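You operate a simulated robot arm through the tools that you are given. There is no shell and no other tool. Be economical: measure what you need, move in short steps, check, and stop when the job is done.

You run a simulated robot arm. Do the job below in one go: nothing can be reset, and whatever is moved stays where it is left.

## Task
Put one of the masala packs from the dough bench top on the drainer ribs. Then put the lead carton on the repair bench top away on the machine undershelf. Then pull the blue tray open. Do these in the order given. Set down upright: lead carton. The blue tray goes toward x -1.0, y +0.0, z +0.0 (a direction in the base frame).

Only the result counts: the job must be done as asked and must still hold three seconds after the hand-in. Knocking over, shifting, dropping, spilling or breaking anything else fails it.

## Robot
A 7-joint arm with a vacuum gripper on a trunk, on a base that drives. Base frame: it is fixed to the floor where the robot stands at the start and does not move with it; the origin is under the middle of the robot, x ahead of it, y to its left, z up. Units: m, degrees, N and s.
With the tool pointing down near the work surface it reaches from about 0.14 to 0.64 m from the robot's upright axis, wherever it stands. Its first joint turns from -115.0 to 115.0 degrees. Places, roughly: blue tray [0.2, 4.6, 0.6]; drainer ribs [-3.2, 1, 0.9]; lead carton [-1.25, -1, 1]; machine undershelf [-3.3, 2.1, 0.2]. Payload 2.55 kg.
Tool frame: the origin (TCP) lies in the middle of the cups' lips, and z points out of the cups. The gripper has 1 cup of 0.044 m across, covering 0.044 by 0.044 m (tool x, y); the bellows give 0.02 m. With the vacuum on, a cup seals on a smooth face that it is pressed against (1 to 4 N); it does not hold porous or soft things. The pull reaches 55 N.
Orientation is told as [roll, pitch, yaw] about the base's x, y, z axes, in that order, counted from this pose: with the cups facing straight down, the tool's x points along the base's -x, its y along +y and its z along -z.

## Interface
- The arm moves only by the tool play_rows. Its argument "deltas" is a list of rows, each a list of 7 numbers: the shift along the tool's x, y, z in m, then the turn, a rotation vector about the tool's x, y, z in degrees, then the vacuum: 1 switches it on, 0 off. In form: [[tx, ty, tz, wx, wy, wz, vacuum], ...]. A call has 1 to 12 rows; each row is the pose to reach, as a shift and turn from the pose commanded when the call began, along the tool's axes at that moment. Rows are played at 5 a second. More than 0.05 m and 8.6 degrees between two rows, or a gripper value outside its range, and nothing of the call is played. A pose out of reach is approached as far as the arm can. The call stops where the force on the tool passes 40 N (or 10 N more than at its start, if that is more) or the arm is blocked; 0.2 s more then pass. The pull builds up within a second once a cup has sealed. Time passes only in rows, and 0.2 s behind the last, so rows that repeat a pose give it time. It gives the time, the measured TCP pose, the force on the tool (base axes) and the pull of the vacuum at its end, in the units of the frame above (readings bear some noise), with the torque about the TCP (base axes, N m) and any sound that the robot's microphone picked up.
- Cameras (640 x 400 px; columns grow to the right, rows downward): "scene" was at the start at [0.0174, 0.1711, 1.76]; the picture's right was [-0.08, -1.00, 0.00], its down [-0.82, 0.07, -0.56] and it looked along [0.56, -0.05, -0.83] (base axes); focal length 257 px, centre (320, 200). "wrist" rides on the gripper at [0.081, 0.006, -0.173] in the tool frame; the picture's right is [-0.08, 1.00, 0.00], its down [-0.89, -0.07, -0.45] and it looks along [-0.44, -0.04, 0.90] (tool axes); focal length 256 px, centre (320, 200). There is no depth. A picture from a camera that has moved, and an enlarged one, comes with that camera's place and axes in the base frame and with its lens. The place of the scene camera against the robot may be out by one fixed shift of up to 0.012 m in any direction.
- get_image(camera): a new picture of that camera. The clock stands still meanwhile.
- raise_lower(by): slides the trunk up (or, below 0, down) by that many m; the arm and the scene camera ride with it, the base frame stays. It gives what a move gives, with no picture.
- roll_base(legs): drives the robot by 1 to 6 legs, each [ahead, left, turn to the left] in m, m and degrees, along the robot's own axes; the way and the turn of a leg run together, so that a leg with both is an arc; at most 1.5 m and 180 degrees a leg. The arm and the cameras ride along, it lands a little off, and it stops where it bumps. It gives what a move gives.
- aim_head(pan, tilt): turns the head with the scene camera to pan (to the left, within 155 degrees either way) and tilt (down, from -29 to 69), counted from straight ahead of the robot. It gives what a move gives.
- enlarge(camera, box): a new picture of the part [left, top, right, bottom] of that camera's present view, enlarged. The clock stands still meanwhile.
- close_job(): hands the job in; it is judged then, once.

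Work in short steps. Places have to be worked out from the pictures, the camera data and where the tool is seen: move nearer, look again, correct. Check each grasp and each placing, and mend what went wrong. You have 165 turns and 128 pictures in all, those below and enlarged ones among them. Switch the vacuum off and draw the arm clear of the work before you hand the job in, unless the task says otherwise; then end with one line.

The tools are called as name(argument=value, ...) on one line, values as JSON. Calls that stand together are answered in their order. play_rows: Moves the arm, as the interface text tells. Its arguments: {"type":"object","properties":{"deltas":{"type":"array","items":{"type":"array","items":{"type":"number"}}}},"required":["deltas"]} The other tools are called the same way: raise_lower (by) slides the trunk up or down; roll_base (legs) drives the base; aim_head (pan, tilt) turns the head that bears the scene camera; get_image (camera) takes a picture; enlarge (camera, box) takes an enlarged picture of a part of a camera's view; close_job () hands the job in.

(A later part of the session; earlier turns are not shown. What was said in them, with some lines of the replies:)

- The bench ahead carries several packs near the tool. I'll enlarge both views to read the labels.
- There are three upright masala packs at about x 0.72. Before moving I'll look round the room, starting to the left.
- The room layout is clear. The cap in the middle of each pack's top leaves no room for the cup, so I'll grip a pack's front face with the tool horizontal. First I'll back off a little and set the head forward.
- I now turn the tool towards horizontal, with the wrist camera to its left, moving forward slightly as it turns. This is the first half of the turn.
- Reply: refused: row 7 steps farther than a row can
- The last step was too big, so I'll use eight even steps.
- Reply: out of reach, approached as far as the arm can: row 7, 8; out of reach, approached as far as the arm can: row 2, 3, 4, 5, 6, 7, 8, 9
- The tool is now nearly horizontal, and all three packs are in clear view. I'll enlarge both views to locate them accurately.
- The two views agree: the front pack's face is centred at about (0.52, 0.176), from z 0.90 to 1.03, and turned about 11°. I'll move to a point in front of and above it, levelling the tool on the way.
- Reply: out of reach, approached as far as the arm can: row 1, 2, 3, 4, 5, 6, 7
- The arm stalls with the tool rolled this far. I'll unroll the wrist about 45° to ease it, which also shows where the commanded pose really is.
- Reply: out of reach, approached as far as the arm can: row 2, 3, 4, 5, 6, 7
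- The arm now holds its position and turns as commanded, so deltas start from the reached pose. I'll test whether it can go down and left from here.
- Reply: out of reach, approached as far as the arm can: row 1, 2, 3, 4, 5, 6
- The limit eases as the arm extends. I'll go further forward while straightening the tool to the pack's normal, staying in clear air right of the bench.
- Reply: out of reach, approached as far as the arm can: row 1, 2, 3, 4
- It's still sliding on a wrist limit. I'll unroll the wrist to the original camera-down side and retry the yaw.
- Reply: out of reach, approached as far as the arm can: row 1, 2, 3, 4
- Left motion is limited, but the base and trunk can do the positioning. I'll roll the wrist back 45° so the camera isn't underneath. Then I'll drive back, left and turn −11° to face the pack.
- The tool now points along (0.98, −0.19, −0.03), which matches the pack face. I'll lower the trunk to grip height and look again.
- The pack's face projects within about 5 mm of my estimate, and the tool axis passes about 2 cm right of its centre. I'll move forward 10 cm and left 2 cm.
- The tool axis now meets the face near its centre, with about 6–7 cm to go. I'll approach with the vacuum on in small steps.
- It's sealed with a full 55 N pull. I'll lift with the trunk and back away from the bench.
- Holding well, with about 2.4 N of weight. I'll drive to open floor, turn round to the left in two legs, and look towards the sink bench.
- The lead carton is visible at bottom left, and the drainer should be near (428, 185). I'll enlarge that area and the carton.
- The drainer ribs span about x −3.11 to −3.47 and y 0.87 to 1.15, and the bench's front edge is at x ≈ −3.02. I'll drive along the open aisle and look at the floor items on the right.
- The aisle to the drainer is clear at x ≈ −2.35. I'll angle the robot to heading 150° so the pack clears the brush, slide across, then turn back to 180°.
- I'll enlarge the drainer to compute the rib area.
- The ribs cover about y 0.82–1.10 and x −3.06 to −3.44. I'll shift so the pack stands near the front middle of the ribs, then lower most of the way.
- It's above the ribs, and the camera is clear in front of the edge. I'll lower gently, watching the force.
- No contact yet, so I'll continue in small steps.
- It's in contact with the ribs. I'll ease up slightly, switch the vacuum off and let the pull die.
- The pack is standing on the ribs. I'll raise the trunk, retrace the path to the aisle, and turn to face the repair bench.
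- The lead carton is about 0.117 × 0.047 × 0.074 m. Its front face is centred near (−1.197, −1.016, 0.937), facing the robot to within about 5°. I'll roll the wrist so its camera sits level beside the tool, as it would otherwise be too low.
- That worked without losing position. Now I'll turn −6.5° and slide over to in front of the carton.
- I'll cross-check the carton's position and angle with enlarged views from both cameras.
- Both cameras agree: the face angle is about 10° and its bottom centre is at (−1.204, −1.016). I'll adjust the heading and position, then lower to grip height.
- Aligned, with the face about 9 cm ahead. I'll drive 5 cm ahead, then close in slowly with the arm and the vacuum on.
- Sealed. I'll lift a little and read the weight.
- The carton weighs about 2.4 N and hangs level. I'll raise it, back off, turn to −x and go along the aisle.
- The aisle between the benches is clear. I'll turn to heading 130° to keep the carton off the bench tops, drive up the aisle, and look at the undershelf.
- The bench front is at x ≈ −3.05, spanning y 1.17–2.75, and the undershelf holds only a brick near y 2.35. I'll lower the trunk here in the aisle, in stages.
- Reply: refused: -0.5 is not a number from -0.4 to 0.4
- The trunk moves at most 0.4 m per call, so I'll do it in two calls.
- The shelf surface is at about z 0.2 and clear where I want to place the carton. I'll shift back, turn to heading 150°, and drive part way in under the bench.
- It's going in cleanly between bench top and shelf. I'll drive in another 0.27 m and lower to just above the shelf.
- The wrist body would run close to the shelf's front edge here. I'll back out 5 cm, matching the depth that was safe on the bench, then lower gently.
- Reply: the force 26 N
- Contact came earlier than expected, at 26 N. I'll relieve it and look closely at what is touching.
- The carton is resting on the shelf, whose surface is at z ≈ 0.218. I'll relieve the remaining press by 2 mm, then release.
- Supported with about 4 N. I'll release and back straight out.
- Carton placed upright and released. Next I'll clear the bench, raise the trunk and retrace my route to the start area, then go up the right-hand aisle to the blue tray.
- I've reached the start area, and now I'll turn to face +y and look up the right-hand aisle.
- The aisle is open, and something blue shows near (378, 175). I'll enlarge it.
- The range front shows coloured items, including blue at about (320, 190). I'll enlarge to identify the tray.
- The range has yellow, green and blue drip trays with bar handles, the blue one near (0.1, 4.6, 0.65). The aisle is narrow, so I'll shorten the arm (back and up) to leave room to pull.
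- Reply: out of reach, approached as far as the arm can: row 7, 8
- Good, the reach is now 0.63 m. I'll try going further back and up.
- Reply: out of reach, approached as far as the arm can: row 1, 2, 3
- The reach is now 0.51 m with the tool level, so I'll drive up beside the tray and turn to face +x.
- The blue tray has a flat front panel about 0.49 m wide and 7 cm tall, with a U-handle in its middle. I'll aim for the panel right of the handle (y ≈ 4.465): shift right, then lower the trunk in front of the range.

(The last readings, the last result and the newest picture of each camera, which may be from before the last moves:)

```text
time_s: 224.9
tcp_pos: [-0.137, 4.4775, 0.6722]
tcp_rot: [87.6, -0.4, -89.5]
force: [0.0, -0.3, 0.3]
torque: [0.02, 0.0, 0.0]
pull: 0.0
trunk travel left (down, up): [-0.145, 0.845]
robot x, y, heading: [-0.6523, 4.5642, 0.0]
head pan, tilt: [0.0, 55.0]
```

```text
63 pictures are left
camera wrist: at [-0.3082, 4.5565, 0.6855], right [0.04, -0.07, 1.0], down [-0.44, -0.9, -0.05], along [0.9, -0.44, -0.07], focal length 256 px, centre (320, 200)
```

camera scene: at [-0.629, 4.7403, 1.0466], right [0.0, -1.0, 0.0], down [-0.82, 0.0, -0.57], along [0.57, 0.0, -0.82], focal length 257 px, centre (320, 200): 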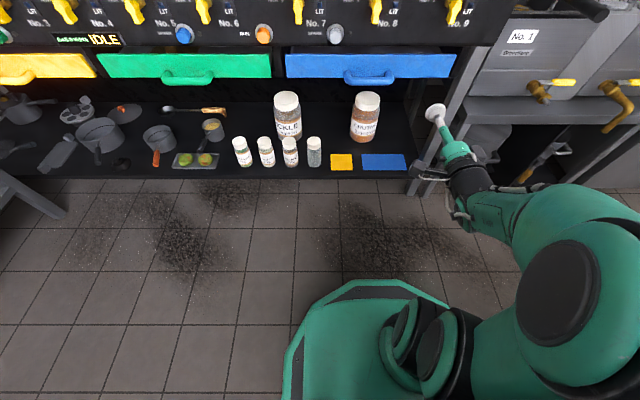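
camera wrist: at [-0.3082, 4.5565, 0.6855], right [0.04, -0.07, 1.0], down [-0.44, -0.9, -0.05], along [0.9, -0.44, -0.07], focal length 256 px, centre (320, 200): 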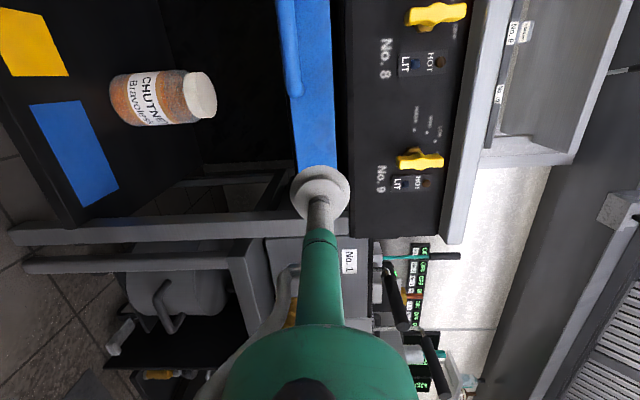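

Triangulated: the panel is at x ≈ 0.11, z 0.623–0.69, with its right part free between y 4.36 and 4.52. I'll line up at y 4.44 and go closer.

roll_base(legs=[[0.19, -0.04, 0]])

raise_lower(by=-0.008)

get_image(camera="wrist")

get_image(camera="scene")

```text
time_s: 226.5
tcp_pos: [0.0541, 4.4359, 0.6733]
tcp_rot: [87.6, -0.4, -89.8]
force: [0.5, -0.5, -0.9]
torque: [-0.05, 0.02, 0.01]
pull: 0.0
trunk travel left (down, up): [-0.145, 0.845]
robot x, y, heading: [-0.462, 4.5225, -0.3]
head pan, tilt: [0.0, 55.0]
```

```text
time_s: 227.1
tcp_pos: [0.0534, 4.4342, 0.6632]
tcp_rot: [87.5, -0.3, -89.8]
force: [1.0, 0.3, -1.1]
torque: [0.0, 0.01, -0.01]
pull: 0.0
trunk travel left (down, up): [-0.137, 0.853]
robot x, y, heading: [-0.4641, 4.5264, -0.2]
head pan, tilt: [0.0, 55.0]
```

```text
62 pictures are left
camera wrist: at [-0.1185, 4.5153, 0.6777], right [0.04, -0.07, 1.0], down [-0.44, -0.89, -0.05], along [0.89, -0.44, -0.07], focal length 256 px, centre (320, 200)
```

wrist: 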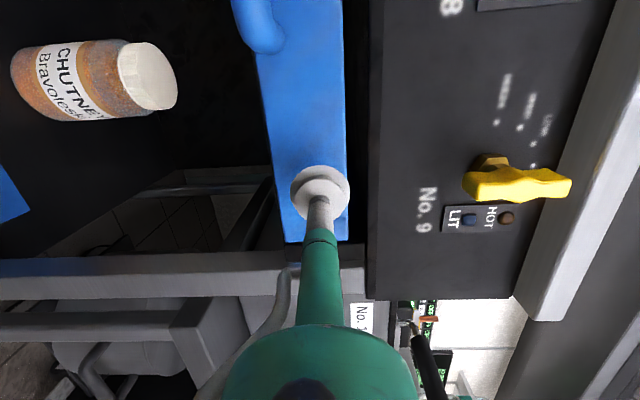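

```text
61 pictures are left
camera scene: at [-0.4388, 4.7003, 1.0393], right [0.0, -1.0, 0.0], down [-0.82, 0.0, -0.57], along [0.57, 0.0, -0.82], focal length 257 px, centre (320, 200)
```

scene: 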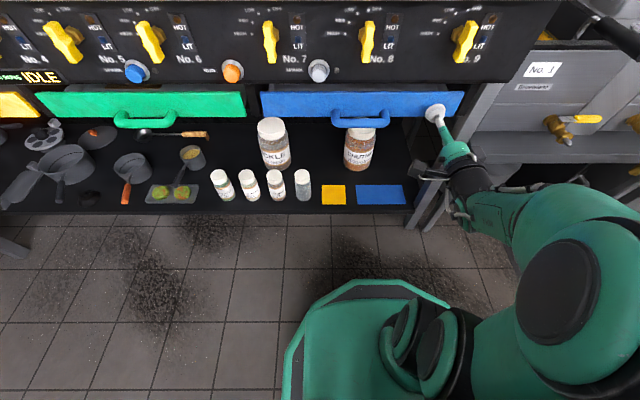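

The cup is centred on the panel height, right of the handle. I'll advance slowly with the vacuum on.

play_rows(deltas=[[0, 0, 0.02, 0, 0, 0, 1], [0, 0, 0.035, 0, 0, 0, 1], [0, 0, 0.042, 0, 0, 0, 1], [0, 0, 0.047, 0, 0, 0, 1], [0, 0, 0.052, 0, 0, 0, 1], [0, 0, 0.052, 0, 0, 0, 1]])

```text
time_s: 228.5
tcp_pos: [0.099, 4.4356, 0.6658]
tcp_rot: [88.1, -0.4, -89.8]
force: [-33.2, 0.1, -0.4]
torque: [-0.31, -0.57, -0.13]
pull: 54.5
trunk travel left (down, up): [-0.137, 0.853]
robot x, y, heading: [-0.462, 4.525, -0.2]
head pan, tilt: [0.0, 55.0]
```

Sealed, though pressing a bit hard. I'll ease back and start pulling with the base.

roll_base(legs=[[-0.05, 0, 0]])

get_image(camera="scene")

```text
time_s: 229.4
tcp_pos: [0.0493, 4.4349, 0.6656]
tcp_rot: [88.0, -0.4, -89.9]
force: [0.1, -6.2, 0.4]
torque: [-0.09, -0.26, -0.03]
pull: 54.9
trunk travel left (down, up): [-0.137, 0.853]
robot x, y, heading: [-0.5147, 4.5251, -0.2]
head pan, tilt: [0.0, 55.0]
```

```text
60 pictures are left
camera scene: at [-0.4955, 4.7, 1.0391], right [0.0, -1.0, 0.0], down [-0.82, 0.0, -0.57], along [0.57, 0.0, -0.82], focal length 257 px, centre (320, 200)
```

scene: 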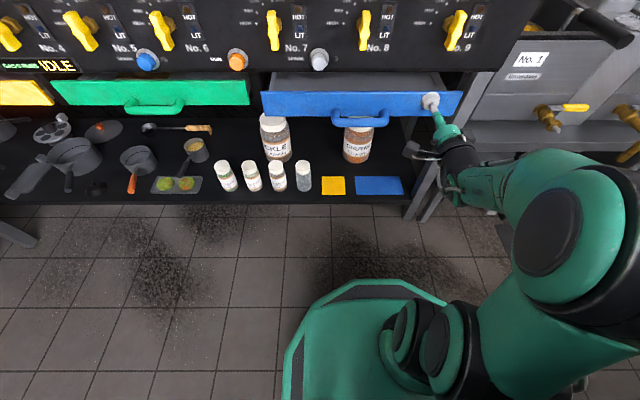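

The tray is sliding out, so I'll continue in steps, watching the force.

roll_base(legs=[[-0.08, 0, 0]])

roll_base(legs=[[-0.07, 0, 0]])

get_image(camera="scene")

```text
time_s: 230.5
tcp_pos: [-0.0312, 4.4359, 0.6649]
tcp_rot: [88.0, -0.5, -89.8]
force: [-0.4, -3.5, -0.5]
torque: [-0.04, -0.23, -0.01]
pull: 54.9
trunk travel left (down, up): [-0.137, 0.853]
robot x, y, heading: [-0.5921, 4.5233, -0.1]
head pan, tilt: [0.0, 55.0]
```

```text
time_s: 231.5
tcp_pos: [-0.1004, 4.4356, 0.6652]
tcp_rot: [88.0, -0.4, -89.9]
force: [-0.4, -1.0, -0.6]
torque: [0.0, -0.19, -0.01]
pull: 54.9
trunk travel left (down, up): [-0.137, 0.853]
robot x, y, heading: [-0.6631, 4.5223, 0.1]
head pan, tilt: [0.0, 55.0]
```

```text
59 pictures are left
camera scene: at [-0.6466, 4.7006, 1.039], right [0.0, -1.0, 0.0], down [-0.82, 0.0, -0.57], along [0.57, 0.0, -0.82], focal length 257 px, centre (320, 200)
```

scene: 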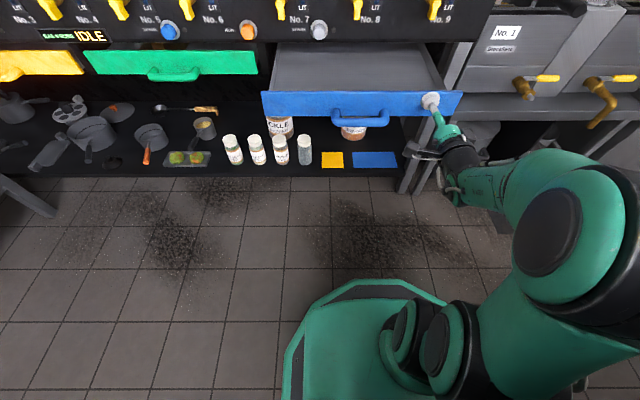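

It's open by about 0.2 m and moving freely. Before backing further I'll look at the space behind.

aim_head(pan=150, tilt=60)

get_image(camera="scene")

```text
time_s: 233.8
tcp_pos: [-0.1006, 4.4351, 0.6652]
tcp_rot: [88.0, -0.4, -90.0]
force: [-0.4, -1.3, 0.2]
torque: [-0.03, -0.15, 0.02]
pull: 54.4
trunk travel left (down, up): [-0.137, 0.853]
robot x, y, heading: [-0.6658, 4.5265, 0.0]
head pan, tilt: [150.0, 60.0]
```

```text
58 pictures are left
camera scene: at [-0.7763, 4.7344, 1.0329], right [0.5, 0.86, 0.0], down [0.75, -0.44, -0.5], along [-0.43, 0.25, -0.87], focal length 257 px, centre (320, 200)
```

scene: 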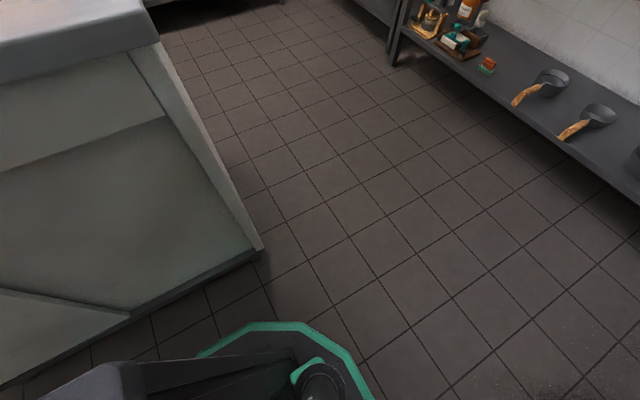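

There's about 0.25 m between the base and the cabinet behind. I'll pull another 0.14 m in two steps.

roll_base(legs=[[-0.07, 0, 0]])

roll_base(legs=[[-0.06, 0, 0]])

aim_head(pan=0, tilt=50)

get_image(camera="scene")

```text
time_s: 234.9
tcp_pos: [-0.1713, 4.4357, 0.6659]
tcp_rot: [88.0, -0.5, -89.9]
force: [-0.9, -3.0, -1.2]
torque: [-0.22, -0.1, 0.05]
pull: 54.5
trunk travel left (down, up): [-0.137, 0.853]
robot x, y, heading: [-0.7321, 4.528, -0.2]
head pan, tilt: [150.0, 60.0]
```

```text
time_s: 235.8
tcp_pos: [-0.2074, 4.4378, 0.6677]
tcp_rot: [88.1, -0.6, -89.6]
force: [17.9, 0.5, -4.2]
torque: [-0.06, -0.3, -0.16]
pull: 54.9
trunk travel left (down, up): [-0.137, 0.853]
robot x, y, heading: [-0.7772, 4.5219, -0.0]
head pan, tilt: [150.0, 60.0]
stopped in leg 1: the force on the tool passed its limit at 55 N (the readings are from after the stop); the commanded pose is now the measured one
```

```text
time_s: 238.2
tcp_pos: [-0.208, 4.4369, 0.6674]
tcp_rot: [88.1, -0.6, -89.6]
force: [27.0, -0.7, -7.4]
torque: [0.04, -0.2, -0.11]
pull: 54.9
trunk travel left (down, up): [-0.137, 0.853]
robot x, y, heading: [-0.7784, 4.5209, -0.2]
head pan, tilt: [0.0, 50.0]
```

```text
57 pictures are left
camera scene: at [-0.751, 4.701, 1.0454], right [0.0, -1.0, 0.0], down [-0.77, 0.0, -0.64], along [0.64, 0.0, -0.77], focal length 257 px, centre (320, 200)
```

scene: 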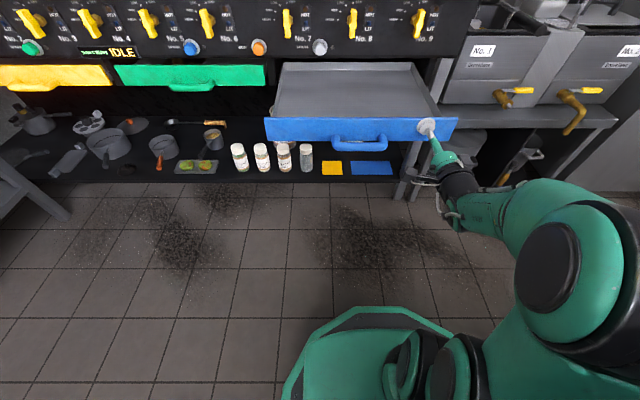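

The tray has reached its end stop, about 0.30 m open. I'll release the vacuum, relieving the strain by a few millimetres, and check.

play_rows(deltas=[[0, 0, 0.004, 0, 0, 0, 1], [0, 0, 0.004, 0, 0, 0, 0], [0, 0, 0.004, 0, 0, 0, 0], [0, 0, 0.004, 0, 0, 0, 0], [0, 0, 0.004, 0, 0, 0, 0], [0, 0, 0.004, 0, 0, 0, 0]])

roll_base(legs=[[-0.08, 0, 0]])

get_image(camera="scene")

```text
time_s: 239.6
tcp_pos: [-0.2056, 4.4368, 0.6691]
tcp_rot: [88.3, -0.5, -89.6]
force: [-0.3, -0.2, 0.4]
torque: [0.01, 0.0, -0.03]
pull: 0.1
trunk travel left (down, up): [-0.137, 0.853]
robot x, y, heading: [-0.7771, 4.523, -0.1]
head pan, tilt: [0.0, 50.0]
```

```text
time_s: 240.6
tcp_pos: [-0.2862, 4.4384, 0.6695]
tcp_rot: [88.3, -0.5, -89.7]
force: [-1.0, 0.3, -0.7]
torque: [-0.03, 0.0, 0.0]
pull: 0.1
trunk travel left (down, up): [-0.137, 0.853]
robot x, y, heading: [-0.8548, 4.5201, -0.0]
head pan, tilt: [0.0, 50.0]
```

```text
56 pictures are left
camera scene: at [-0.8339, 4.7011, 1.0455], right [0.0, -1.0, 0.0], down [-0.77, 0.0, -0.64], along [0.64, 0.0, -0.77], focal length 257 px, centre (320, 200)
```

scene: 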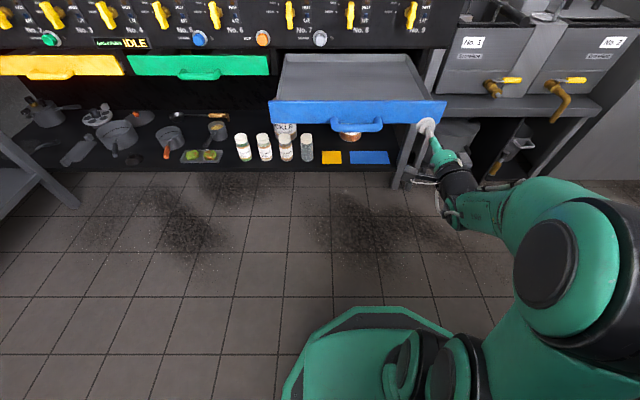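

The tray stays fully open (front at x ≈ −0.20), and the tool is clear with the vacuum off. The pack and the carton were both seen standing in place after release. I'm handing in.

close_job()

```text
The job is handed in.
```

All three parts are done and the job is handed in: the masala pack is on the drainer ribs, the lead carton is upright on the machine undershelf, and the blue tray is pulled open about 0.30 m to its stop.
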